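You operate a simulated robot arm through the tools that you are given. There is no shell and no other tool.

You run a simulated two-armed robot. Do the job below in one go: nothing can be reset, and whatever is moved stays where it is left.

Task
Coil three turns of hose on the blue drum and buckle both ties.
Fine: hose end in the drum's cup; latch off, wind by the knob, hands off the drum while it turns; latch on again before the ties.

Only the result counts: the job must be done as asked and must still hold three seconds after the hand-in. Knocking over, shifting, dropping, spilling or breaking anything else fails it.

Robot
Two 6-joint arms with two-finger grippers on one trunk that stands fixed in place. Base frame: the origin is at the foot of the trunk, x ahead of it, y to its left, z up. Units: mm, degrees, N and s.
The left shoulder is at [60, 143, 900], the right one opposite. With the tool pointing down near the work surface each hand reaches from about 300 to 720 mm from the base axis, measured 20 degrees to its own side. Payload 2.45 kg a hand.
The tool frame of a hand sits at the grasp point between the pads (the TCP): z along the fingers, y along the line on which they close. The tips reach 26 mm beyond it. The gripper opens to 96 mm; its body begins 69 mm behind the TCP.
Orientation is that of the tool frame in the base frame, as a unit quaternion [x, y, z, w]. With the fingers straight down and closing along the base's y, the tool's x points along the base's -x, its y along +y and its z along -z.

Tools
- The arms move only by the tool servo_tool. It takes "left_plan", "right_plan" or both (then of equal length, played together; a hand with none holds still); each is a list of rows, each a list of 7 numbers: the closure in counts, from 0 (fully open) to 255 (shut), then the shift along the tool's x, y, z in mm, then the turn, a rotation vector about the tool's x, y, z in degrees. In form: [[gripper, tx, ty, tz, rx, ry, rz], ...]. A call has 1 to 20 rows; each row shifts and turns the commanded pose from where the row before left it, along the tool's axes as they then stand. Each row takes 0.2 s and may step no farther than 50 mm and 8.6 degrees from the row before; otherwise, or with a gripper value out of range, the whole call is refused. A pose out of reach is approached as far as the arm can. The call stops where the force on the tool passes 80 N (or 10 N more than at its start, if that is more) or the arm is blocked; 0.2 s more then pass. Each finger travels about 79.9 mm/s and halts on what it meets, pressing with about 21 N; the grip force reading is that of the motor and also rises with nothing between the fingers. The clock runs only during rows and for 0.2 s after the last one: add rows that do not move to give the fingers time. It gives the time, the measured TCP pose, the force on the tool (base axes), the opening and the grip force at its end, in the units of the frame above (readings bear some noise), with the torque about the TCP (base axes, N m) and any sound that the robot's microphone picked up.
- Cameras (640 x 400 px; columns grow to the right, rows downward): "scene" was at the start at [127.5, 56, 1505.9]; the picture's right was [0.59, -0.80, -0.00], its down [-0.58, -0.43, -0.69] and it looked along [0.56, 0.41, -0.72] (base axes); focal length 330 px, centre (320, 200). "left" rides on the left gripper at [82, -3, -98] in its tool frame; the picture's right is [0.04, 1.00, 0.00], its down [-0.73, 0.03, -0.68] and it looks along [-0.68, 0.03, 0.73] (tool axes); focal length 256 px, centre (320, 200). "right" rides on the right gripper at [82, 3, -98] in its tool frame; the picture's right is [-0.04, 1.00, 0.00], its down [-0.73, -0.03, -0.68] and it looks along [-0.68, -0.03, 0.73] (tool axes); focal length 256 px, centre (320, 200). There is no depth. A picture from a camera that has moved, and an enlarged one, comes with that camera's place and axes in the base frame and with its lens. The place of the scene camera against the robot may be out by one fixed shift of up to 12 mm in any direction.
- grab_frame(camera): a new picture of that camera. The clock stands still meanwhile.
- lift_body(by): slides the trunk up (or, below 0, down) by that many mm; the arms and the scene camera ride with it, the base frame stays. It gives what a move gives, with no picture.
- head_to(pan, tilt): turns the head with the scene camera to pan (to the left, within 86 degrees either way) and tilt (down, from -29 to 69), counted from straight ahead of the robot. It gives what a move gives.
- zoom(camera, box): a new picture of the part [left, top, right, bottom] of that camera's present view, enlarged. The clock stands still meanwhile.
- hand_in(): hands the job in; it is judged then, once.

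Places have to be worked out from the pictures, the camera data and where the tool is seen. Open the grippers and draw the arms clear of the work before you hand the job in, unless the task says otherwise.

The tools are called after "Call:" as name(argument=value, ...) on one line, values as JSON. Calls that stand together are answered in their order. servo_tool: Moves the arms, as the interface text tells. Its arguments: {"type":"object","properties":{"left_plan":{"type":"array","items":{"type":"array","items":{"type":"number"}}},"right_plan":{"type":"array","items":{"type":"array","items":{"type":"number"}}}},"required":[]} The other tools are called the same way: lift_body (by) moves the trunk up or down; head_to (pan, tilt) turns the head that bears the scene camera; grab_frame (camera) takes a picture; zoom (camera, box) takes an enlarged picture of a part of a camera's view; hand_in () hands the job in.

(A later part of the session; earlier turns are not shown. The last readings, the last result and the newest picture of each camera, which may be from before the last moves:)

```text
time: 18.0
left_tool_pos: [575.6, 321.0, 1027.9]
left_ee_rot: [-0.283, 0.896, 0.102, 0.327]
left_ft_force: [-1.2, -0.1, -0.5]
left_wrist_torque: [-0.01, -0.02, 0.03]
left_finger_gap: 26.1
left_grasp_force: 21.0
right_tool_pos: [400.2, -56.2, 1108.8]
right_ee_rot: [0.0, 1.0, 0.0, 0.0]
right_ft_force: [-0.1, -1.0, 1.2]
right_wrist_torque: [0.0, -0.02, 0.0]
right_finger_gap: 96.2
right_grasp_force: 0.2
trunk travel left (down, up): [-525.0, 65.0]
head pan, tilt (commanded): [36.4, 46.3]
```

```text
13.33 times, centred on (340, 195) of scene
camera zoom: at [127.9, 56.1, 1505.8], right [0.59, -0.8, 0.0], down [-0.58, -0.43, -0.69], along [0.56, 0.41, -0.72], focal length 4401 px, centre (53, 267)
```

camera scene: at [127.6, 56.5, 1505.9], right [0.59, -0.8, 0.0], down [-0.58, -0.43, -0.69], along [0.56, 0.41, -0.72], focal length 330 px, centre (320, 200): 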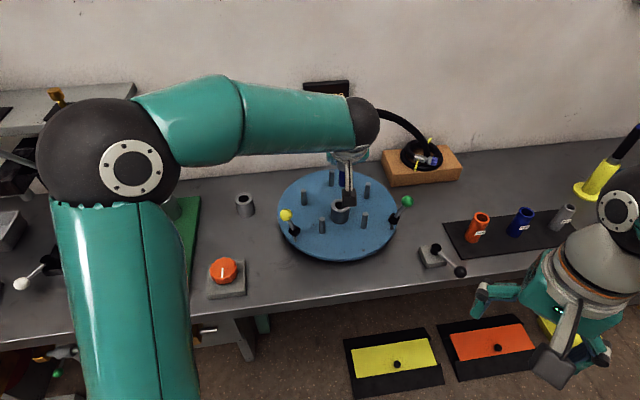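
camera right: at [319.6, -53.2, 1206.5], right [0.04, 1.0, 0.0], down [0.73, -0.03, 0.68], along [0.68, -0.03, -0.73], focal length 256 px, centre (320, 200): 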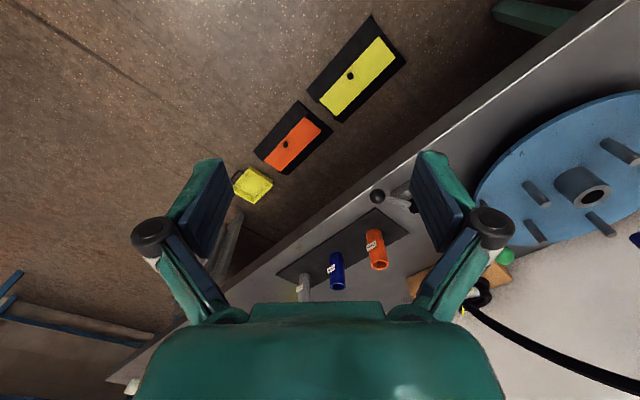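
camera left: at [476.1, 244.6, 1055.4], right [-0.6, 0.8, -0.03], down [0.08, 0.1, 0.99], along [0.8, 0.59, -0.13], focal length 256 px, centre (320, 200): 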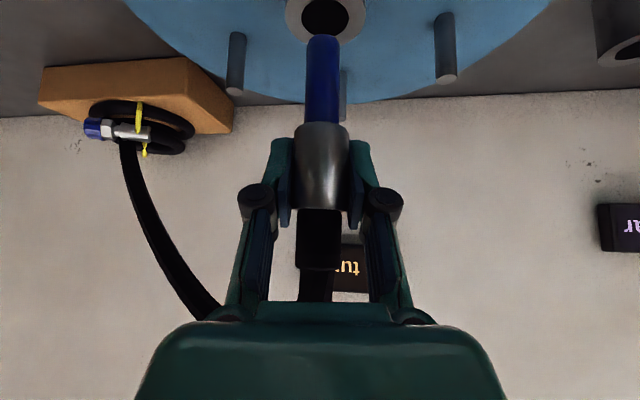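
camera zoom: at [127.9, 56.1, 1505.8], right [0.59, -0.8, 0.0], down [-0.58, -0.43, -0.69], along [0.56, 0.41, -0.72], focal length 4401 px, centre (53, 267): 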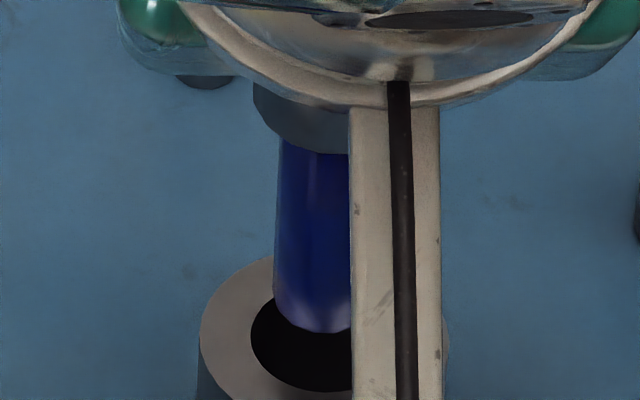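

Both views put the plug within about 1–2 mm of the cup axis, against a clearance of about 3.5 mm. I shift slightly back along the heading and lower 12 mm to enter the cup, then read the force.

Call:
servo_tool(left_plan=[[255, 0.6, -0.1, -0.5, 0, 0, 0], [255, 2.6, 0, 3.06, 0, 0, 0], [255, 2.6, 0, 3.06, 0, 0, 0], [255, 2.6, 0, 3.06, 0, 0, 0], [255, 0, 0, 0, 0, 0, 0]])

Call:
zoom(camera="left", box=[270, 0, 370, 70])

Call:
zoom(camera="scene", box=[325, 180, 355, 210])

```text
time: 19.2
left_tool_pos: [575.0, 320.9, 1016.2]
left_ee_rot: [-0.283, 0.896, 0.102, 0.327]
left_ft_force: [-0.4, 0.0, -1.4]
left_wrist_torque: [-0.02, -0.02, 0.02]
left_finger_gap: 26.0
left_grasp_force: 21.1
right_tool_pos: [400.3, -55.9, 1108.7]
right_ee_rot: [0.0, 1.0, 0.0, 0.0]
right_ft_force: [0.3, 0.3, 0.0]
right_wrist_torque: [0.0, -0.03, 0.02]
right_finger_gap: 95.9
right_grasp_force: 0.0
trunk travel left (down, up): [-525.0, 65.0]
head pan, tilt (commanded): [36.4, 46.3]
```

```text
5.71 times, centred on (320, 35) of left
camera zoom: at [475.4, 244.9, 1038.4], right [-0.6, 0.8, -0.03], down [0.08, 0.1, 0.99], along [0.8, 0.59, -0.13], focal length 1463 px, centre (320, 1143)
```

zoom: 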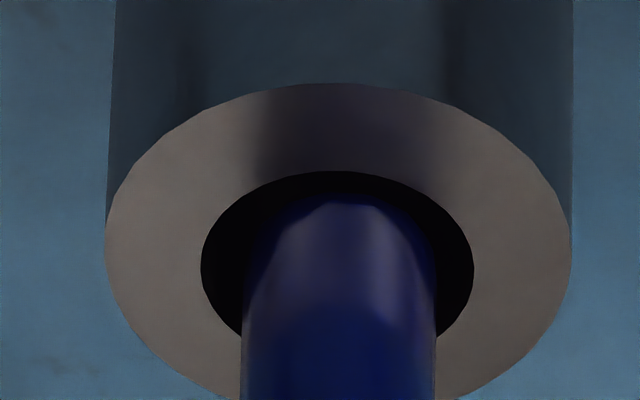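

```text
13.33 times, centred on (340, 195) of scene
camera zoom: at [128.0, 56.1, 1505.8], right [0.59, -0.8, 0.0], down [-0.58, -0.43, -0.69], along [0.56, 0.41, -0.72], focal length 4401 px, centre (53, 267)
```

zoom: 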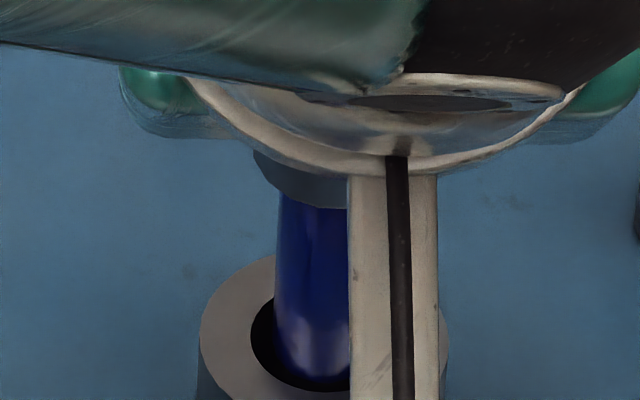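

The plug is inside the cup with clearance all round and no contact force. I continue down 32 mm.

Call:
servo_tool(left_plan=[[255, 2.58, 0.3, 3.06, 0, 0, 0], [255, 2.58, 0, 3.06, 0, 0, 0], [255, 2.58, 0, 3.06, 0, 0, 0], [255, 2.58, 0, 3.06, 0, 0, 0], [255, 2.58, 0, 3.06, 0, 0, 0], [255, 2.58, 0, 3.06, 0, 0, 0], [255, 2.58, 0, 3.06, 0, 0, 0], [255, 2.58, 0, 3.06, 0, 0, 0], [255, 0, 0, 0, 0, 0, 0]])

Call:
grab_frame(camera="left")

Call:
zoom(camera="scene", box=[310, 170, 370, 220])

```text
time: 21.2
left_tool_pos: [574.1, 321.7, 982.4]
left_ee_rot: [-0.282, 0.896, 0.102, 0.326]
left_ft_force: [0.4, -0.3, -1.9]
left_wrist_torque: [-0.01, 0.02, 0.01]
left_finger_gap: 26.4
left_grasp_force: 20.2
right_tool_pos: [401.1, -55.8, 1108.2]
right_ee_rot: [0.0, 1.0, 0.0, 0.001]
right_ft_force: [0.4, 0.2, 0.4]
right_wrist_torque: [0.02, 0.03, 0.01]
right_finger_gap: 96.0
right_grasp_force: 0.1
trunk travel left (down, up): [-525.0, 65.0]
head pan, tilt (commanded): [36.4, 46.3]
```

```text
taken
camera left: at [474.8, 245.0, 1006.3], right [-0.6, 0.8, -0.03], down [0.08, 0.1, 0.99], along [0.8, 0.59, -0.13], focal length 256 px, centre (320, 200)
```

left: 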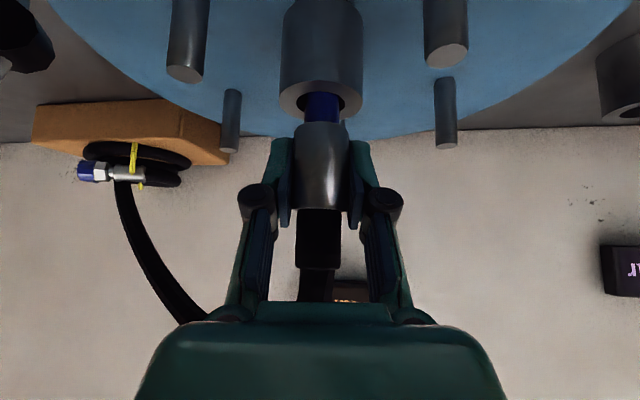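

```text
8.00 times, centred on (340, 195) of scene
camera zoom: at [128.0, 56.1, 1505.8], right [0.59, -0.8, 0.0], down [-0.58, -0.43, -0.69], along [0.56, 0.41, -0.72], focal length 2641 px, centre (160, 240)
```

zoom: 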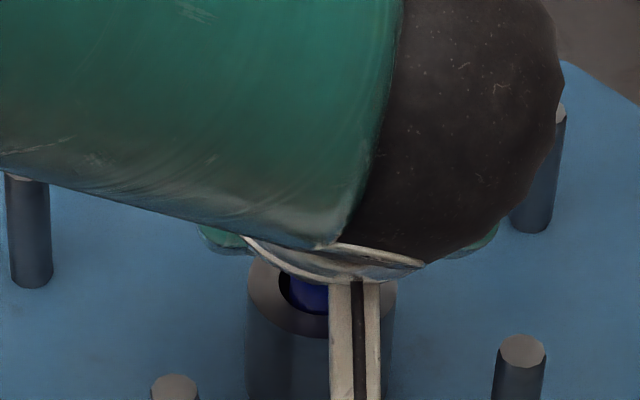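

About 10 mm remain between shoulder and rim, still no force. I lower in 2 mm steps.

Call:
servo_tool(left_plan=[[255, 1.29, 0, 1.53, 0, 0, 0], [255, 1.29, 0, 1.53, 0, 0, 0], [255, 1.29, 0, 1.53, 0, 0, 0], [255, 1.29, 0, 1.53, 0, 0, 0], [255, 0, 0, 0, 0, 0, 0]])

Call:
zoom(camera="left", box=[260, 60, 380, 150])

```text
time: 22.4
left_tool_pos: [576.0, 322.1, 974.7]
left_ee_rot: [-0.283, 0.896, 0.102, 0.327]
left_ft_force: [-0.1, 1.4, -1.2]
left_wrist_torque: [0.0, -0.03, -0.03]
left_finger_gap: 26.2
left_grasp_force: 21.1
right_tool_pos: [400.7, -55.8, 1108.1]
right_ee_rot: [0.0, 1.0, 0.0, 0.0]
right_ft_force: [0.4, -0.2, -1.4]
right_wrist_torque: [-0.02, -0.01, -0.01]
right_finger_gap: 95.7
right_grasp_force: 0.1
trunk travel left (down, up): [-525.0, 65.0]
head pan, tilt (commanded): [36.4, 46.3]
```

```text
4.44 times, centred on (320, 105) of left
camera zoom: at [475.6, 245.4, 998.3], right [-0.6, 0.8, -0.03], down [0.08, 0.1, 0.99], along [0.8, 0.59, -0.13], focal length 1138 px, centre (320, 622)
```

zoom: 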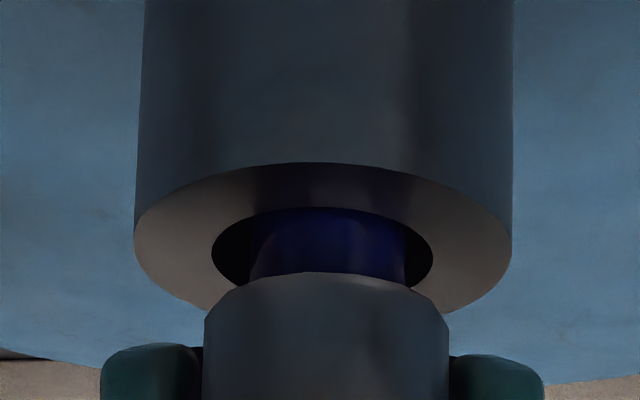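

The shoulder is still a few millimetres above the rim and the tips have room. I continue down 2 mm at a time.

Call:
servo_tool(left_plan=[[255, 1.29, -0.4, 1.53, 0, 0, 0], [255, 1.29, 0, 1.53, 0, 0, 0], [255, 0, 0, 0, 0, 0, 0]])

Call:
zoom(camera="left", box=[260, 60, 380, 150])

```text
time: 23.2
left_tool_pos: [575.0, 320.9, 972.3]
left_ee_rot: [-0.283, 0.895, 0.102, 0.329]
left_ft_force: [2.7, 0.0, 12.2]
left_wrist_torque: [-0.01, -0.15, -0.02]
left_finger_gap: 26.3
left_grasp_force: 21.2
right_tool_pos: [401.0, -55.7, 1109.7]
right_ee_rot: [0.0, 1.0, 0.0, 0.001]
right_ft_force: [0.3, 0.0, 0.0]
right_wrist_torque: [0.01, 0.0, 0.02]
right_finger_gap: 96.0
right_grasp_force: 0.1
trunk travel left (down, up): [-525.0, 65.0]
head pan, tilt (commanded): [36.4, 46.3]
```

```text
4.44 times, centred on (320, 105) of left
camera zoom: at [475.2, 244.8, 996.2], right [-0.6, 0.8, -0.03], down [0.08, 0.1, 0.99], along [0.8, 0.59, -0.12], focal length 1138 px, centre (320, 622)
```

zoom: 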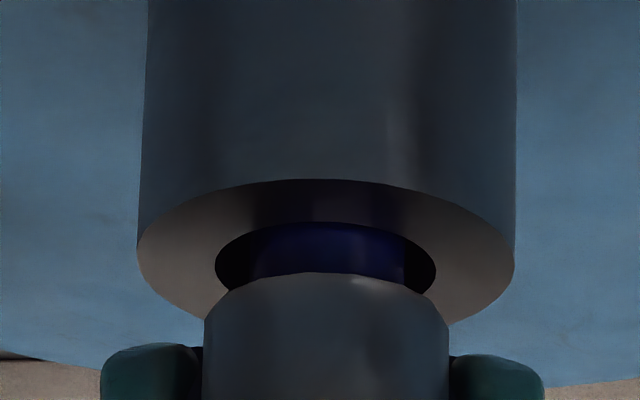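

Contact at 12 N with z≈972: the plug has bottomed in the cup. I open the fingers fully, with nothing else near them, and look before retreating.

Call:
servo_tool(left_plan=[[255, -0.5, 0, -0.6, 0, 0, 0], [150, 0, 0, 0, 0, 0, 0], [0, 0, 0, 0, 0, 0, 0], [0, 0, 0, 0, 0, 0, 0], [0, 0, 0, 0, 0, 0, 0]])

Call:
grab_frame(camera="left")

Call:
grab_frame(camera="scene")

```text
time: 24.4
left_tool_pos: [574.4, 320.8, 972.6]
left_ee_rot: [-0.283, 0.896, 0.102, 0.326]
left_ft_force: [0.1, 0.3, 0.1]
left_wrist_torque: [0.01, -0.03, 0.01]
left_finger_gap: 96.0
left_grasp_force: 0.1
right_tool_pos: [401.7, -55.6, 1108.2]
right_ee_rot: [0.0, 1.0, 0.0, 0.0]
right_ft_force: [-0.2, -1.5, -0.6]
right_wrist_torque: [0.03, -0.02, 0.0]
right_finger_gap: 96.0
right_grasp_force: 0.1
trunk travel left (down, up): [-525.0, 65.0]
head pan, tilt (commanded): [36.4, 46.3]
```

```text
taken
camera left: at [475.1, 244.9, 995.2], right [-0.6, 0.8, -0.03], down [0.08, 0.1, 0.99], along [0.8, 0.59, -0.13], focal length 256 px, centre (320, 200)
```

left: 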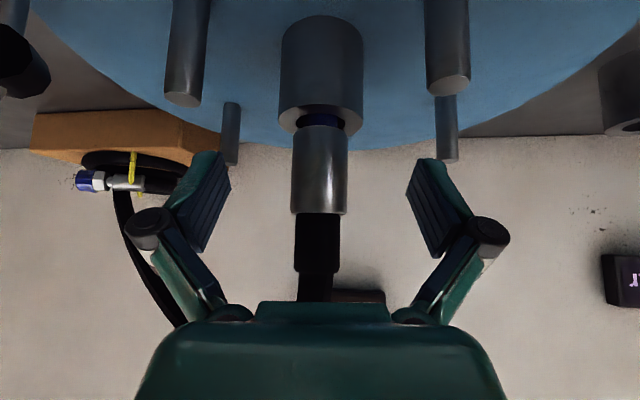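

```text
taken
camera scene: at [128.0, 56.1, 1505.8], right [0.59, -0.8, 0.0], down [-0.58, -0.43, -0.69], along [0.56, 0.41, -0.72], focal length 330 px, centre (320, 200)
```

scene: 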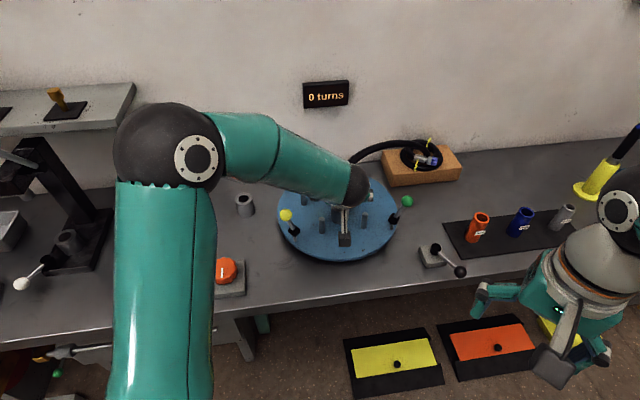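

The ferrule stands on its own in the cup. I retreat straight back along the tool axis.

Call:
servo_tool(left_plan=[[0, 0, 0, -20, 0, 0, 0], [0, 0, 0, -30, 0, 0, 0], [0, 0, 0, -40, 0, 0, 0], [0, 0, 0, -40, 0, 0, 0], [0, 0, 0, -40, 0, 0, 0], [0, 0, 0, 0, 0, 0, 0]])

Call:
grab_frame(camera="left")

Call:
grab_frame(camera="scene")

```text
time: 25.8
left_tool_pos: [484.2, 258.0, 1102.6]
left_ee_rot: [-0.283, 0.896, 0.102, 0.326]
left_ft_force: [-0.1, 0.0, -0.9]
left_wrist_torque: [-0.01, 0.0, -0.01]
left_finger_gap: 96.2
left_grasp_force: 0.0
right_tool_pos: [402.0, -55.9, 1109.4]
right_ee_rot: [0.001, 1.0, 0.0, -0.001]
right_ft_force: [-0.6, 0.2, 0.1]
right_wrist_torque: [0.03, 0.01, 0.02]
right_finger_gap: 96.1
right_grasp_force: 0.2
trunk travel left (down, up): [-525.0, 65.0]
head pan, tilt (commanded): [36.4, 46.3]
```

```text
taken
camera left: at [385.8, 182.6, 1125.7], right [-0.6, 0.8, -0.03], down [0.09, 0.1, 0.99], along [0.8, 0.59, -0.13], focal length 256 px, centre (320, 200)
```

left: 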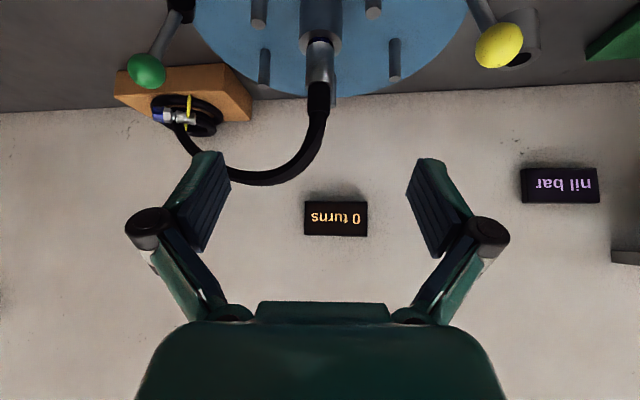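

```text
taken
camera scene: at [128.7, 56.2, 1505.7], right [0.59, -0.8, 0.0], down [-0.58, -0.43, -0.69], along [0.56, 0.41, -0.72], focal length 330 px, centre (320, 200)
```

scene: 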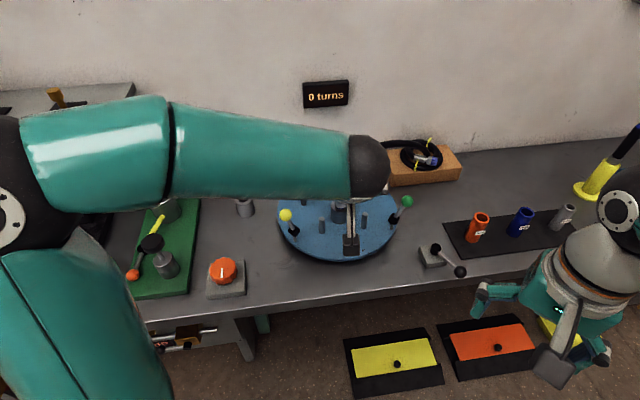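

The hose end stays in the cup. Next I bring the left hand up and back to vertical, while the right hand yaws 70° (so its fingers straddle the latch rod) and moves above the black ball.

Call:
servo_tool(left_plan=[[0, -3, 24.5, -25.5, 0, 0, 0], [0, -3, 24.5, -25.5, 0, 0, 0], [0, -3, 24.5, -25.5, 0, 0, 0], [0, -3, 24.5, -25.5, 0, 0, 0], [0, -3, 24.5, -25.5, 0, 0, 0], [0, -3, 24.5, -25.5, 0, 0, 0], [0, 0, 0, 0, 0, 8, 0], [0, 0, 0, 0, 0, 8, 0], [0, 0, 0, 0, 0, 8, 0], [0, 0, 0, 0, 0, 8, 0], [0, 0, 0, 0, 0, 8, 0], [0, 0, 0, 0, 0, 0, 7], [0, 0, 0, 0, 0, 0, 7], [0, 0, 0, 0, 0, 0, 7], [0, 0, 0, 0, 0, 0, 7], [0, 0, 0, 0, 0, 0, 7], [0, 0, 0, 0, 0, 0, 0], [0, 0, 0, 0, 0, 0, 0]], right_plan=[[0, 0, 0, 0, 0, 0, -7], [0, 0, 0, 0, 0, 0, -7], [0, 0, 0, 0, 0, 0, -7], [0, 0, 0, 0, 0, 0, -7], [0, 0, 0, 0, 0, 0, -7], [0, 0, 0, 0, 0, 0, -7], [0, 0, 0, 0, 0, 0, -7], [0, 0, 0, 0, 0, 0, -7], [0, 0, 0, 0, 0, 0, -7], [0, 0, 0, 0, 0, 0, -7], [0, -21.2, -22.8, 21.1, 0, 0, 0], [0, -21.2, -22.8, 21.1, 0, 0, 0], [0, -21.2, -22.8, 21.1, 0, 0, 0], [0, -21.2, -22.8, 21.1, 0, 0, 0], [0, -21.2, -22.8, 21.1, 0, 0, 0], [0, -21.2, -22.8, 21.1, 0, 0, 0], [0, -21.2, -22.8, 21.1, 0, 0, 0], [0, 0, 0, 0, 0, 0, 0]])

Call:
grab_frame(camera="right")

Call:
grab_frame(camera="scene")

```text
time: 29.6
left_tool_pos: [330.1, 329.6, 1231.7]
left_ee_rot: [0.0, 1.0, -0.001, 0.001]
left_ft_force: [0.1, -0.5, 0.1]
left_wrist_torque: [-0.01, 0.02, -0.01]
left_finger_gap: 95.9
left_grasp_force: 0.1
right_tool_pos: [603.4, 26.2, 962.5]
right_ee_rot: [-0.574, 0.819, 0.0, 0.0]
right_ft_force: [-0.3, -0.4, -0.2]
right_wrist_torque: [0.0, -0.01, 0.02]
right_finger_gap: 95.9
right_grasp_force: 0.0
trunk travel left (down, up): [-525.0, 65.0]
head pan, tilt (commanded): [36.4, 46.3]
```

```text
taken
camera right: at [572.3, -49.1, 1059.7], right [-0.93, 0.38, 0.0], down [0.28, 0.68, 0.68], along [0.26, 0.63, -0.73], focal length 256 px, centre (320, 200)
```

right: 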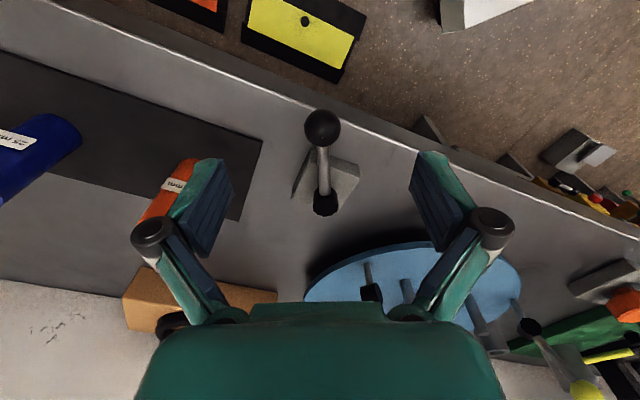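

```text
taken
camera scene: at [127.0, 55.8, 1506.0], right [0.59, -0.8, 0.0], down [-0.58, -0.43, -0.69], along [0.56, 0.41, -0.72], focal length 330 px, centre (320, 200)
```

scene: 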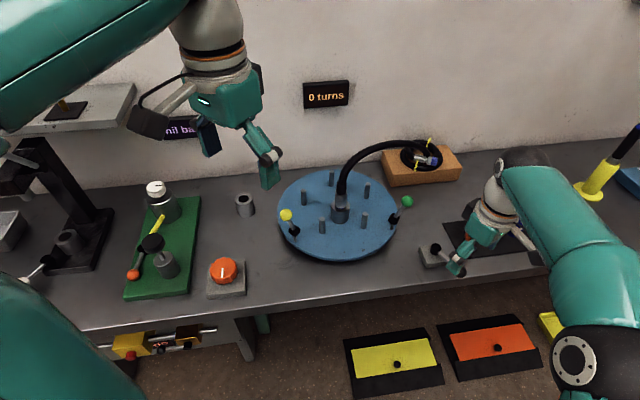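

The ball is centred under the right hand within 2 mm and the lever runs straight between the fingers' plane. I lower the right hand 62 mm with open fingers around the ball.

Call:
servo_tool(right_plan=[[0, -1.5, 1, 15.5, 0, 0, 0], [0, 0, 0, 15.5, 0, 0, 0], [0, 0, 0, 15.5, 0, 0, 0], [0, 0, 0, 15.5, 0, 0, 0], [0, 0, 0, 0, 0, 0, 0]])

Call:
grab_frame(camera="right")

```text
time: 30.8
left_tool_pos: [331.0, 329.6, 1230.4]
left_ee_rot: [0.0, 1.0, -0.001, 0.001]
left_ft_force: [0.2, -0.2, -1.0]
left_wrist_torque: [-0.02, -0.03, -0.02]
left_finger_gap: 95.9
left_grasp_force: 0.1
right_tool_pos: [602.6, 30.6, 897.7]
right_ee_rot: [-0.574, 0.819, 0.0, -0.001]
right_ft_force: [0.4, 0.4, -0.2]
right_wrist_torque: [-0.01, -0.01, -0.01]
right_finger_gap: 95.8
right_grasp_force: 0.0
trunk travel left (down, up): [-525.0, 65.0]
head pan, tilt (commanded): [36.4, 46.3]
```

```text
taken
camera right: at [571.6, -45.9, 996.6], right [-0.93, 0.38, 0.0], down [0.28, 0.68, 0.68], along [0.26, 0.63, -0.73], focal length 256 px, centre (320, 200)
```

right: 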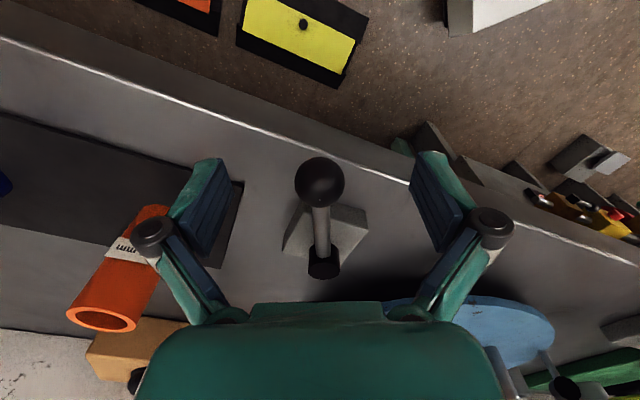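

The ball sits right at the TCP. I close the right gripper on it.

Call:
servo_tool(right_plan=[[255, 0, 0, 0, 0, 0, 0], [255, 0, 0, 0, 0, 0, 0], [255, 0, 0, 0, 0, 0, 0], [255, 0, 0, 0, 0, 0, 0], [255, 0, 0, 0, 0, 0, 0]])

Call:
grab_frame(camera="right")

```text
time: 32.0
left_tool_pos: [331.6, 330.1, 1231.5]
left_ee_rot: [0.0, 1.0, -0.001, 0.001]
left_ft_force: [-0.5, -0.1, 0.1]
left_wrist_torque: [0.03, -0.01, 0.0]
left_finger_gap: 96.1
left_grasp_force: 0.1
right_tool_pos: [601.6, 29.7, 898.8]
right_ee_rot: [-0.573, 0.819, 0.0, -0.001]
right_ft_force: [0.2, 0.1, -1.1]
right_wrist_torque: [-0.01, 0.01, 0.02]
right_finger_gap: 23.7
right_grasp_force: 45.4
trunk travel left (down, up): [-525.0, 65.0]
head pan, tilt (commanded): [36.4, 46.3]
```

```text
taken
camera right: at [571.7, -45.8, 996.8], right [-0.93, 0.38, 0.0], down [0.28, 0.68, 0.68], along [0.26, 0.63, -0.73], focal length 256 px, centre (320, 200)
```

right: 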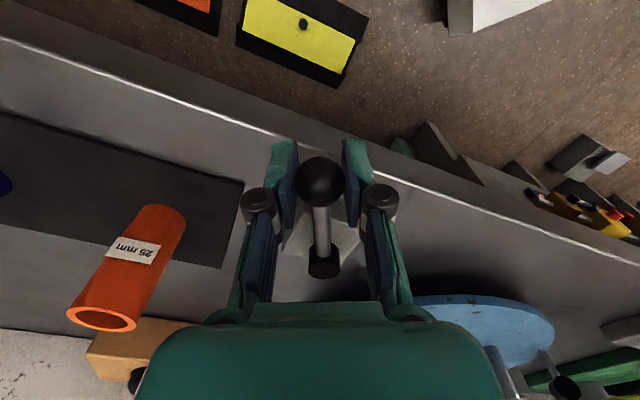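

Gripped at 24 mm. I'll probe the latch a few degrees clockwise (seen from above) about its hub and read the force.

Call:
servo_tool(right_plan=[[255, -0.05, 1.8, 0, 0, 0, 1.5], [255, -0.05, 1.8, 0, 0, 0, 1.5], [255, 0, 0, 0, 0, 0, 0]])

```text
time: 32.8
left_tool_pos: [330.9, 329.2, 1231.4]
left_ee_rot: [0.0, 1.0, 0.0, 0.001]
left_ft_force: [-0.9, 0.5, -0.2]
left_wrist_torque: [0.0, -0.01, -0.01]
left_finger_gap: 96.1
left_grasp_force: 0.1
right_tool_pos: [598.7, 32.9, 898.0]
right_ee_rot: [-0.552, 0.834, -0.001, -0.001]
right_ft_force: [1.3, 0.9, -0.6]
right_wrist_torque: [-0.08, 0.02, -0.11]
right_finger_gap: 23.7
right_grasp_force: 44.8
trunk travel left (down, up): [-525.0, 65.0]
head pan, tilt (commanded): [36.4, 46.3]
```

It moves freely clockwise. I continue in small steps, watching force and sound.

Call:
servo_tool(right_plan=[[255, -0.17, 4.8, 0, 0, 0, 4], [255, -0.17, 4.8, 0, 0, 0, 4], [255, -0.17, 4.8, 0, 0, 0, 4], [255, -0.17, 4.8, 0, 0, 0, 4], [255, 0, 0, 0, 0, 0, 0]])

Call:
grab_frame(camera="right")

```text
time: 34.0
left_tool_pos: [330.8, 329.1, 1230.8]
left_ee_rot: [0.0, 1.0, -0.002, 0.001]
left_ft_force: [0.4, 0.7, -0.5]
left_wrist_torque: [0.02, 0.03, -0.01]
left_finger_gap: 96.0
left_grasp_force: 0.0
right_tool_pos: [583.1, 41.1, 899.9]
right_ee_rot: [-0.43, 0.903, 0.0, 0.0]
right_ft_force: [-1.6, 4.6, -0.3]
right_wrist_torque: [0.42, -0.3, 0.22]
right_finger_gap: 23.9
right_grasp_force: 44.4
trunk travel left (down, up): [-525.0, 65.0]
head pan, tilt (commanded): [36.4, 46.3]
```

```text
taken
camera right: at [529.3, -20.7, 996.8], right [-0.75, 0.66, 0.0], down [0.49, 0.55, 0.68], along [0.45, 0.51, -0.73], focal length 256 px, centre (320, 200)
```

right: 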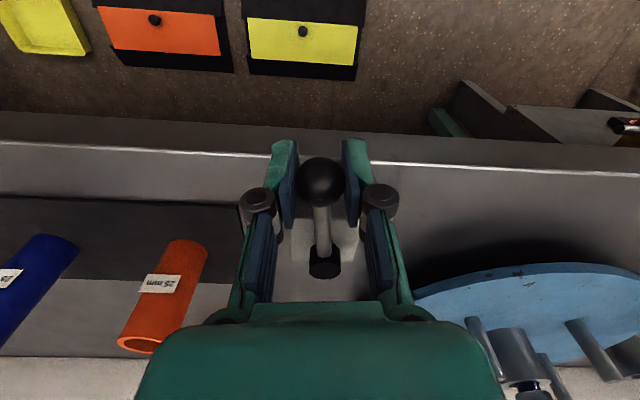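

Still free (about 5 N, mostly radial). I go on another 16°.

Call:
servo_tool(right_plan=[[255, -0.3, 4.7, 0, 0, 0, 4], [255, -0.3, 4.7, 0, 0, 0, 4], [255, -0.3, 4.7, 0, 0, 0, 4], [255, -0.3, 4.7, 0, 0, 0, 4], [255, 0, 0, 0, 0, 0, 0]])

Call:
grab_frame(camera="right")

```text
time: 35.2
left_tool_pos: [330.2, 329.2, 1231.8]
left_ee_rot: [-0.001, 1.0, 0.0, 0.001]
left_ft_force: [0.2, -0.2, 0.4]
left_wrist_torque: [-0.02, 0.05, 0.05]
left_finger_gap: 95.8
left_grasp_force: 0.0
right_tool_pos: [570.1, 53.8, 898.1]
right_ee_rot: [-0.299, 0.954, -0.001, 0.0]
right_ft_force: [-5.0, -5.0, -0.5]
right_wrist_torque: [-0.11, 0.14, -0.03]
right_finger_gap: 24.0
right_grasp_force: 45.1
trunk travel left (down, up): [-525.0, 65.0]
head pan, tilt (commanded): [36.4, 46.3]
```

```text
taken
camera right: at [501.7, 10.2, 997.0], right [-0.54, 0.84, 0.0], down [0.62, 0.4, 0.68], along [0.57, 0.36, -0.74], focal length 256 px, centre (320, 200)
```

right: 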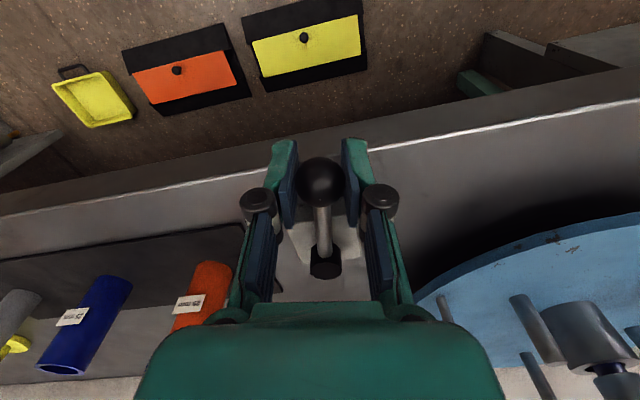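

The lever has swung 35° with only a radial push of 7 N. I ease off radially and continue.

Call:
servo_tool(right_plan=[[255, 0.8, 4.6, 0, 0, 0, 4], [255, -0.1, 4.6, 0, 0, 0, 4], [255, -0.15, 4.6, 0, 0, 0, 4], [255, -0.15, 4.6, 0, 0, 0, 4], [255, 0, 0, 0, 0, 0, 0]])

Call:
grab_frame(camera="right")

Call:
grab_frame(camera="scene")

```text
time: 36.4
left_tool_pos: [330.9, 331.0, 1230.7]
left_ee_rot: [0.0, 1.0, -0.001, 0.0]
left_ft_force: [0.0, -0.3, -0.9]
left_wrist_torque: [0.01, -0.04, -0.01]
left_finger_gap: 95.7
left_grasp_force: 0.0
right_tool_pos: [560.2, 71.9, 897.9]
right_ee_rot: [-0.164, 0.986, -0.001, 0.0]
right_ft_force: [-4.7, 2.8, -6.1]
right_wrist_torque: [0.31, -0.71, 0.22]
right_finger_gap: 23.8
right_grasp_force: 44.3
trunk travel left (down, up): [-525.0, 65.0]
head pan, tilt (commanded): [36.4, 46.3]
```

```text
taken
camera right: at [483.5, 46.8, 996.8], right [-0.29, 0.96, 0.0], down [0.7, 0.21, 0.68], along [0.65, 0.19, -0.73], focal length 256 px, centre (320, 200)
```

right: 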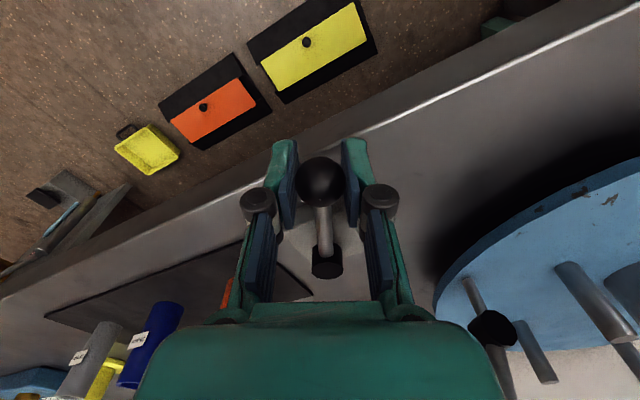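

```text
taken
camera scene: at [127.7, 56.4, 1505.8], right [0.59, -0.8, 0.0], down [-0.58, -0.43, -0.69], along [0.56, 0.41, -0.72], focal length 330 px, centre (320, 200)
```

scene: 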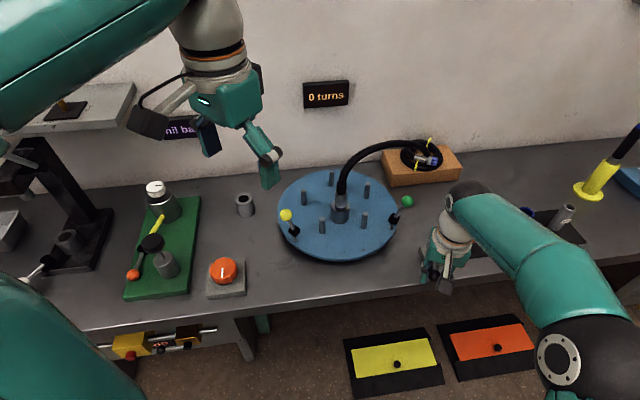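

The lever has turned 51° with no stop felt and no sound yet. I continue a bit further.

Call:
servo_tool(right_plan=[[255, 0.6, 4.6, 0, 0, 0, 4], [255, -0.15, 4.6, 0, 0, 0, 4], [255, -0.15, 4.6, 0, 0, 0, 4], [255, 0, 0, 0, 0, 0, 0]])

Call:
zoom(camera="right", box=[230, 120, 410, 310])

```text
time: 37.4
left_tool_pos: [333.2, 326.6, 1230.4]
left_ee_rot: [0.001, 1.0, 0.001, 0.0]
left_ft_force: [0.0, 0.5, -0.2]
left_wrist_torque: [-0.01, 0.01, -0.01]
left_finger_gap: 96.3
left_grasp_force: 0.1
right_tool_pos: [558.2, 78.9, 898.7]
right_ee_rot: [-0.059, 0.998, -0.001, 0.0]
right_ft_force: [9.7, -26.2, -1.6]
right_wrist_torque: [-0.27, 0.4, -0.03]
right_finger_gap: 23.5
right_grasp_force: 45.2
trunk travel left (down, up): [-525.0, 65.0]
head pan, tilt (commanded): [36.4, 46.3]
```

```text
2.11 times, centred on (320, 215) of right
camera zoom: at [478.8, 71.5, 996.9], right [-0.08, 1.0, 0.0], down [0.73, 0.06, 0.68], along [0.68, 0.05, -0.73], focal length 539 px, centre (320, 168)
```

zoom: 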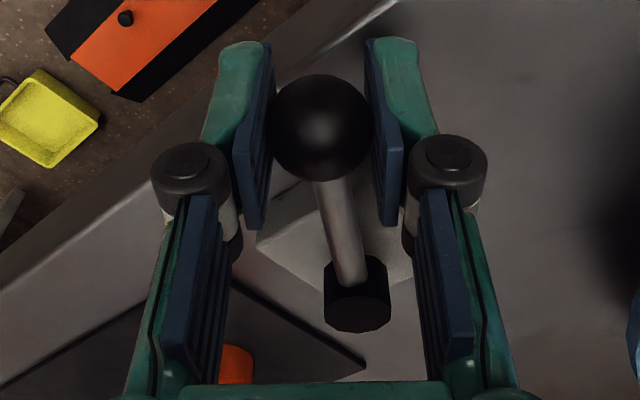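

A firm stop at 28 N: the lever has swung about 58° to its other end, which should be "off". I ease back slightly, open, and raise the right hand clear.

Call:
servo_tool(right_plan=[[255, 0, -3, 0, 0, 0, 0], [150, 0, -1, 0, 0, 0, 0], [0, 0, 0, 0, 0, 0, 0], [0, 0, 0, 0, 0, 0, 0], [0, 0, 0, 0, 0, 0, 0]])

Call:
zoom(camera="right", box=[180, 100, 460, 310])

```text
time: 38.6
left_tool_pos: [331.6, 330.7, 1231.5]
left_ee_rot: [0.0, 1.0, 0.0, 0.001]
left_ft_force: [0.3, -0.6, 0.7]
left_wrist_torque: [0.02, 0.01, -0.01]
left_finger_gap: 95.9
left_grasp_force: 0.0
right_tool_pos: [557.3, 79.5, 899.2]
right_ee_rot: [-0.061, 0.998, 0.0, 0.0]
right_ft_force: [-0.1, 0.0, 0.3]
right_wrist_torque: [-0.04, 0.0, 0.0]
right_finger_gap: 96.1
right_grasp_force: 0.1
trunk travel left (down, up): [-525.0, 65.0]
head pan, tilt (commanded): [36.4, 46.3]
```

```text
1.90 times, centred on (320, 205) of right
camera zoom: at [476.9, 72.3, 997.3], right [-0.08, 1.0, 0.0], down [0.73, 0.06, 0.68], along [0.68, 0.06, -0.73], focal length 488 px, centre (320, 190)
```

zoom: 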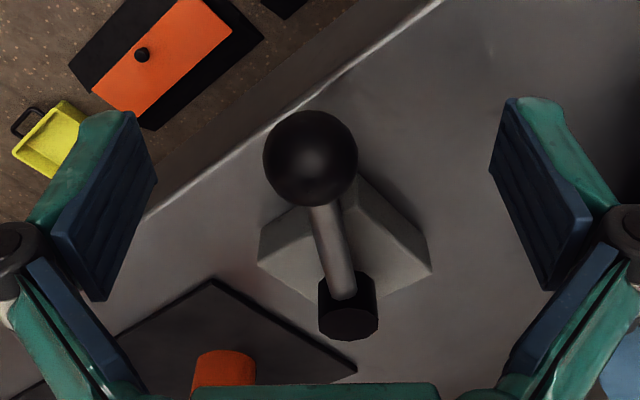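

The lever stays at the off end. I raise and withdraw the right hand, and bring the left hand above the orange knob.

Call:
servo_tool(left_plan=[[0, 4.3, 16.8, 38.5, 0, 0, 0], [0, 4.3, 16.8, 38.5, 0, 0, 0], [0, 4.3, 16.8, 38.5, 0, 0, 0], [0, 4.3, 16.8, 38.5, 0, 0, 0], [0, 4.3, 16.8, 38.5, 0, 0, 0], [0, 4.3, 16.8, 38.5, 0, 0, 0], [0, 0, 0, 0, 0, 0, 0], [0, 0, 0, 0, 0, 0, 0]], right_plan=[[0, 0, 0, -34, 0, 0, 0], [0, 0, 0, -34, 0, 0, 0], [0, 0, 0, -34, 0, 0, 0], [0, 30.6, -24.5, -20, 0, 0, 0], [0, 30.6, -24.5, -20, 0, 0, 0], [0, 30.6, -24.5, -20, 0, 0, 0], [0, 30.6, -24.5, -20, 0, 0, 0], [0, 30.6, -24.5, -20, 0, 0, 0]])

Call:
grab_frame(camera="left")

Call:
grab_frame(camera="scene")

```text
time: 40.4
left_tool_pos: [306.5, 429.4, 1002.0]
left_ee_rot: [0.001, 1.0, -0.002, 0.002]
left_ft_force: [-0.6, -0.3, -0.7]
left_wrist_torque: [0.03, -0.02, -0.01]
left_finger_gap: 95.9
left_grasp_force: 0.1
right_tool_pos: [418.0, -61.9, 1101.2]
right_ee_rot: [-0.062, 0.998, 0.0, 0.0]
right_ft_force: [-1.0, 0.1, 0.3]
right_wrist_torque: [0.02, -0.02, 0.02]
right_finger_gap: 96.0
right_grasp_force: 0.0
trunk travel left (down, up): [-525.0, 65.0]
head pan, tilt (commanded): [36.4, 46.3]
```

```text
taken
camera left: at [226.7, 425.4, 1100.8], right [-0.04, 1.0, 0.0], down [0.73, 0.03, 0.68], along [0.68, 0.03, -0.73], focal length 256 px, centre (320, 200)
```

left: 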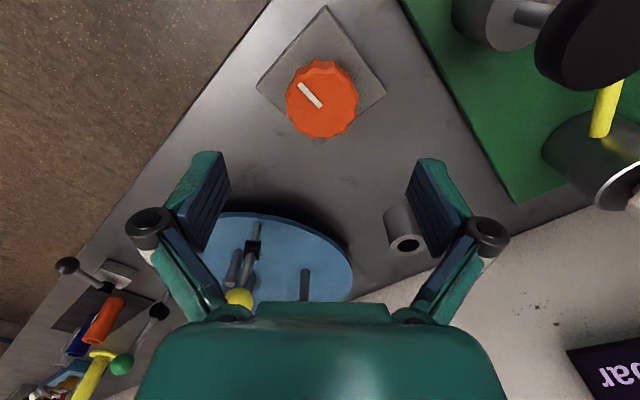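

```text
taken
camera scene: at [126.3, 55.4, 1506.0], right [0.59, -0.8, 0.0], down [-0.58, -0.43, -0.69], along [0.56, 0.41, -0.72], focal length 330 px, centre (320, 200)
```

scene: 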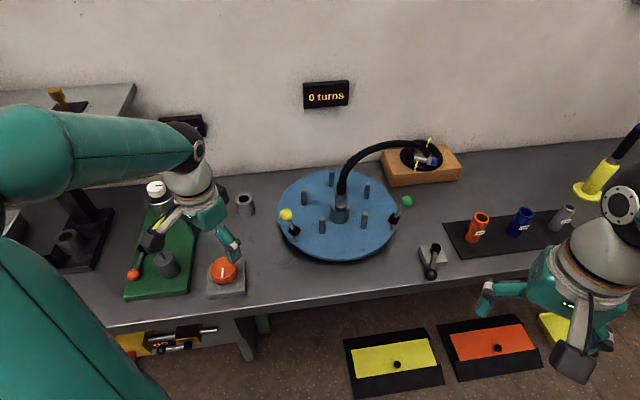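

The counter still reads 0 turns and the latch lever is swung off. I zoom the wrist view on the knob to refine its centre.

Call:
zoom(camera="left", box=[250, 0, 400, 150])

Call:
zoom(camera="scene", box=[120, 180, 260, 310])

```text
2.67 times, centred on (325, 75) of left
camera zoom: at [226.7, 425.4, 1100.8], right [-0.04, 1.0, 0.0], down [0.73, 0.03, 0.68], along [0.68, 0.03, -0.73], focal length 683 px, centre (307, 533)
```

zoom: 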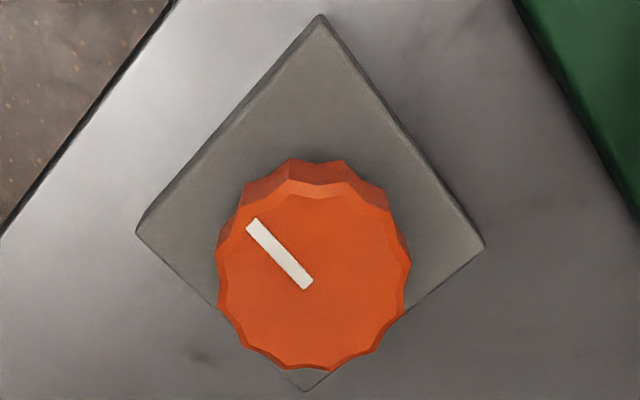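

```text
3.08 times, centred on (190, 245) of scene
camera zoom: at [126.3, 55.4, 1506.0], right [0.59, -0.8, 0.0], down [-0.58, -0.43, -0.69], along [0.56, 0.41, -0.72], focal length 1016 px, centre (720, 62)
```

zoom: 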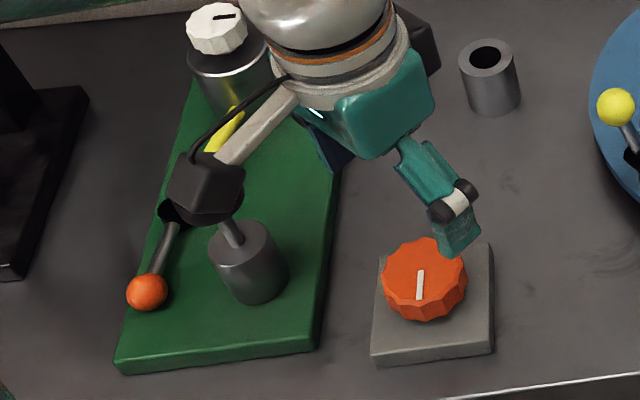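

The knob centre is about 2–5 mm behind and 2 mm left of the TCP. I go down so the tips stay just above the knob top, and re-check from there.

Call:
servo_tool(left_plan=[[0, 3, 1.9, 18, 0, 0, 0], [0, 0, 0, 18, 0, 0, 0], [0, 0, 0, 16, 0, 0, 0], [0, 0, 0, 0, 0, 0, 0]])

Call:
zoom(camera="left", box=[210, 60, 430, 230])

Call:
zoom(camera="scene", box=[120, 180, 260, 310])

```text
time: 41.4
left_tool_pos: [302.9, 434.1, 949.2]
left_ee_rot: [0.0, 1.0, 0.0, 0.001]
left_ft_force: [-0.2, -0.1, 0.8]
left_wrist_torque: [0.03, -0.03, 0.01]
left_finger_gap: 96.1
left_grasp_force: 0.1
right_tool_pos: [420.8, -60.6, 1101.2]
right_ee_rot: [-0.062, 0.998, -0.001, 0.0]
right_ft_force: [-0.9, -0.6, -0.4]
right_wrist_torque: [0.01, 0.02, -0.01]
right_finger_gap: 95.8
right_grasp_force: 0.0
trunk travel left (down, up): [-525.0, 65.0]
head pan, tilt (commanded): [36.4, 46.3]
```

```text
2.35 times, centred on (320, 145) of left
camera zoom: at [222.7, 429.3, 1047.2], right [-0.04, 1.0, 0.0], down [0.73, 0.03, 0.68], along [0.68, 0.03, -0.73], focal length 602 px, centre (320, 329)
```

zoom: 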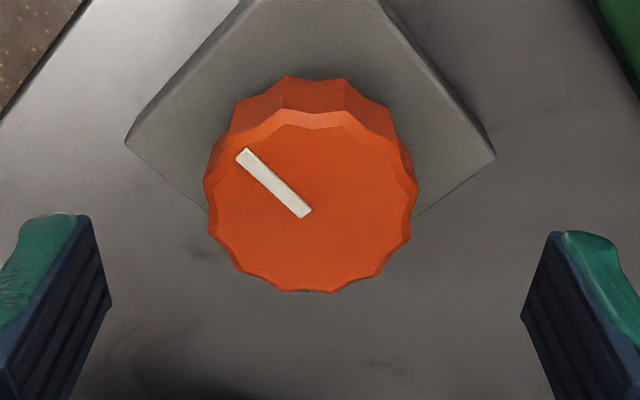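

```text
3.08 times, centred on (190, 245) of scene
camera zoom: at [127.7, 56.0, 1505.9], right [0.59, -0.8, 0.0], down [-0.58, -0.43, -0.69], along [0.56, 0.41, -0.72], focal length 1016 px, centre (720, 62)
```

zoom: 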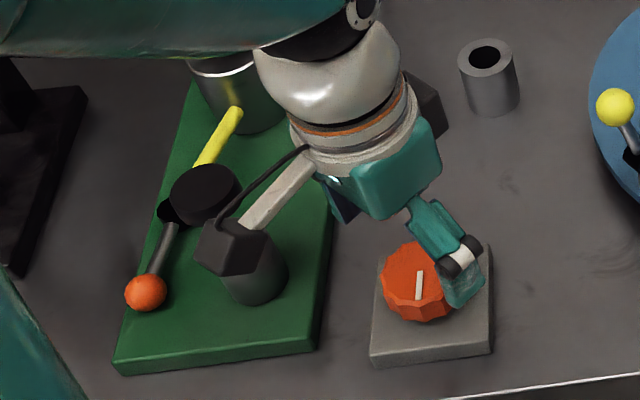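

The knob centre is now (301, 432) with its top at z≈915. I centre on it and test the wrist's yaw range in the air by turning 136° counter-clockwise.

Call:
servo_tool(left_plan=[[0, 1.7, -2.1, 0, 0, 0, 0], [0, 0, 0, 0, 0, 0, -8.5], [0, 0, 0, 0, 0, 0, -8.5], [0, 0, 0, 0, 0, 0, -8.5], [0, 0, 0, 0, 0, 0, -8.5], [0, 0, 0, 0, 0, 0, -8.5], [0, 0, 0, 0, 0, 0, -8.5], [0, 0, 0, 0, 0, 0, -8.5], [0, 0, 0, 0, 0, 0, -8.5], [0, 0, 0, 0, 0, 0, -8.5], [0, 0, 0, 0, 0, 0, -8.5], [0, 0, 0, 0, 0, 0, -8.5], [0, 0, 0, 0, 0, 0, -8.5], [0, 0, 0, 0, 0, 0, -8.5], [0, 0, 0, 0, 0, 0, -8.5], [0, 0, 0, 0, 0, 0, -8.5], [0, 0, 0, 0, 0, 0, -8.5], [0, 0, 0, 0, 0, 0, 0]])

Call:
grab_frame(camera="left")

Call:
grab_frame(camera="scene")

```text
time: 45.2
left_tool_pos: [299.4, 430.9, 949.3]
left_ee_rot: [0.927, -0.375, 0.0, 0.0]
left_ft_force: [0.4, -0.1, -0.4]
left_wrist_torque: [-0.05, -0.01, -0.02]
left_finger_gap: 96.0
left_grasp_force: 0.0
right_tool_pos: [419.9, -60.6, 1099.7]
right_ee_rot: [-0.061, 0.998, 0.0, 0.0]
right_ft_force: [0.5, -0.1, 0.8]
right_wrist_torque: [0.0, -0.02, 0.06]
right_finger_gap: 95.9
right_grasp_force: 0.1
trunk travel left (down, up): [-525.0, 65.0]
head pan, tilt (commanded): [36.4, 46.3]
```

```text
taken
camera left: at [363.0, 375.4, 1046.7], right [-0.66, -0.75, 0.0], down [-0.55, 0.49, 0.68], along [-0.51, 0.45, -0.74], focal length 256 px, centre (320, 200)
```

left: 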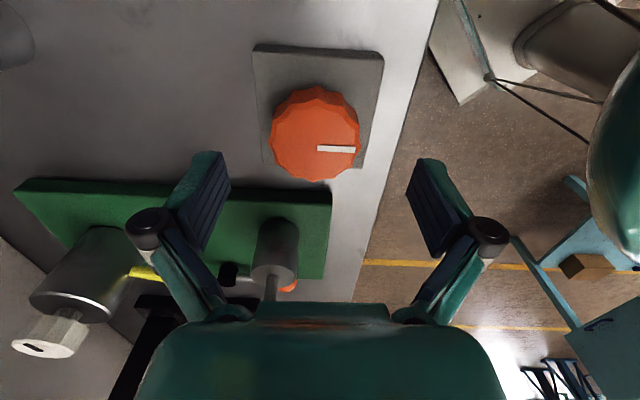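

```text
taken
camera scene: at [127.7, 56.1, 1505.9], right [0.59, -0.8, 0.0], down [-0.58, -0.43, -0.69], along [0.56, 0.41, -0.72], focal length 330 px, centre (320, 200)
```

scene: 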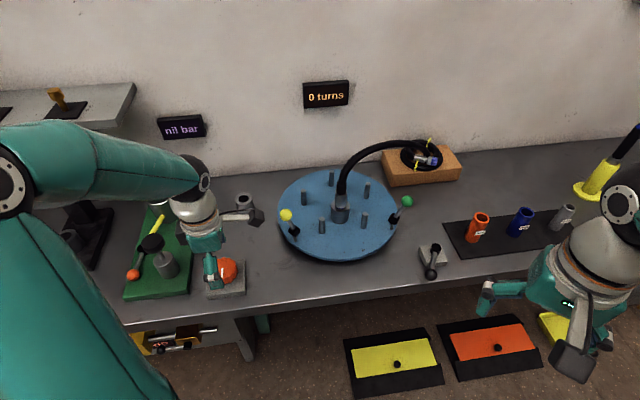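

The wrist reaches 136° without trouble. From this opposite side the knob looks a bit offset, so I zoom to combine both views.

Call:
zoom(camera="left", box=[210, 60, 430, 230])

```text
2.35 times, centred on (320, 145) of left
camera zoom: at [363.0, 375.4, 1046.7], right [-0.66, -0.75, 0.0], down [-0.55, 0.49, 0.68], along [-0.51, 0.45, -0.74], focal length 602 px, centre (320, 329)
```

zoom: 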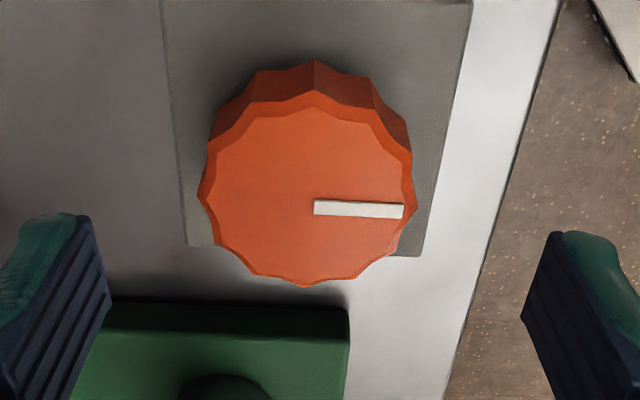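

Combining both views gives the knob centre at (304, 431.5). I correct by a couple of millimetres, descend around the knob and close on it.

Call:
servo_tool(left_plan=[[0, 2.5, -2.8, 0, 0, 0, 0], [0, 0, 0, 12, 0, 0, 0], [0, 0, 0, 12, 0, 0, 0], [0, 0, 0, 12, 0, 0, 0], [0, 0, 0, 0, 0, 0, 0]])

Call:
grab_frame(camera="left")

```text
time: 46.4
left_tool_pos: [304.5, 432.2, 911.4]
left_ee_rot: [0.927, -0.375, 0.001, 0.0]
left_ft_force: [-0.2, 0.2, -0.1]
left_wrist_torque: [0.01, -0.01, 0.0]
left_finger_gap: 95.8
left_grasp_force: 0.1
right_tool_pos: [420.2, -59.9, 1100.2]
right_ee_rot: [-0.061, 0.998, 0.0, 0.0]
right_ft_force: [-0.3, 0.5, -0.4]
right_wrist_torque: [0.03, -0.04, 0.0]
right_finger_gap: 95.7
right_grasp_force: 0.1
trunk travel left (down, up): [-525.0, 65.0]
head pan, tilt (commanded): [36.4, 46.3]
```

```text
taken
camera left: at [366.5, 376.1, 1009.7], right [-0.66, -0.75, 0.0], down [-0.55, 0.49, 0.68], along [-0.51, 0.45, -0.74], focal length 256 px, centre (320, 200)
```

left: 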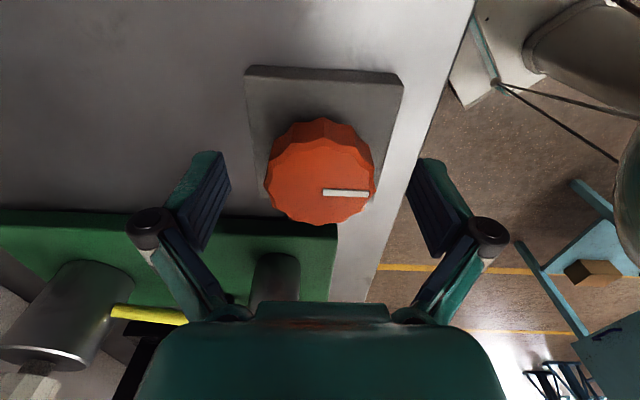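

The knob is centred between the fingers. I close on it.

Call:
servo_tool(left_plan=[[255, 0, 0, 0, 0, 0, 0], [255, 0, 0, 0, 0, 0, 0], [255, 0, 0, 0, 0, 0, 0], [255, 0, 0, 0, 0, 0, 0]])

Call:
servo_tool(left_plan=[[255, 0, 0, 0, 0, 0, 4], [255, 0, 0, 0, 0, 0, 4], [255, 0, 0, 0, 0, 0, 4], [255, 0, 0, 0, 0, 0, 0]])

Call:
grab_frame(camera="scene")

Call:
grab_frame(camera="left")

```text
time: 47.4
left_tool_pos: [304.0, 431.3, 911.2]
left_ee_rot: [0.927, -0.375, 0.001, 0.0]
left_ft_force: [-0.4, -1.3, -0.5]
left_wrist_torque: [-0.06, 0.02, 0.03]
left_finger_gap: 55.0
left_grasp_force: 44.8
right_tool_pos: [419.4, -60.5, 1100.4]
right_ee_rot: [-0.061, 0.998, 0.0, 0.001]
right_ft_force: [-0.2, 1.0, 0.6]
right_wrist_torque: [-0.03, -0.02, -0.03]
right_finger_gap: 95.9
right_grasp_force: 0.0
trunk travel left (down, up): [-525.0, 65.0]
head pan, tilt (commanded): [36.4, 46.3]
```

```text
time: 48.4
left_tool_pos: [304.6, 433.1, 911.5]
left_ee_rot: [0.883, -0.47, 0.001, 0.001]
left_ft_force: [-3.7, 1.2, -18.2]
left_wrist_torque: [0.61, -0.16, 0.0]
left_finger_gap: 55.0
left_grasp_force: 44.9
right_tool_pos: [420.3, -60.7, 1100.6]
right_ee_rot: [-0.061, 0.998, 0.0, -0.002]
right_ft_force: [-0.2, 0.1, 0.8]
right_wrist_torque: [0.01, -0.03, 0.0]
right_finger_gap: 96.3
right_grasp_force: 0.0
trunk travel left (down, up): [-525.0, 65.0]
head pan, tilt (commanded): [36.4, 46.3]
```

```text
taken
camera scene: at [128.2, 57.3, 1505.6], right [0.59, -0.8, 0.0], down [-0.58, -0.43, -0.69], along [0.56, 0.41, -0.72], focal length 330 px, centre (320, 200)
```

scene: 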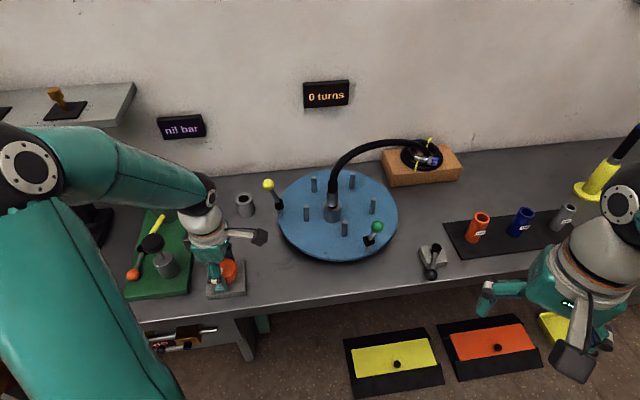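

```text
taken
camera left: at [354.1, 364.7, 1009.8], right [-0.81, -0.59, 0.0], down [-0.43, 0.59, 0.68], along [-0.4, 0.55, -0.74], focal length 256 px, centre (320, 200)
```

left: 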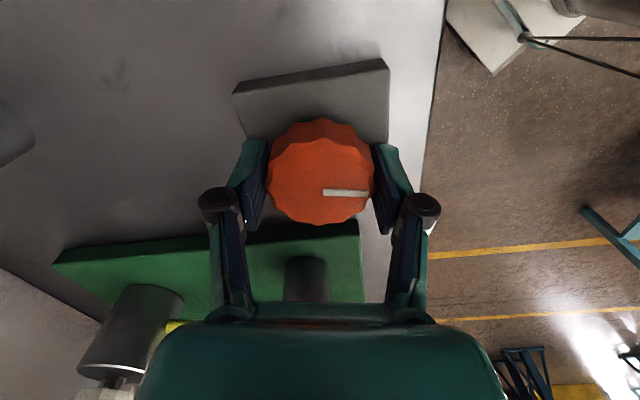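

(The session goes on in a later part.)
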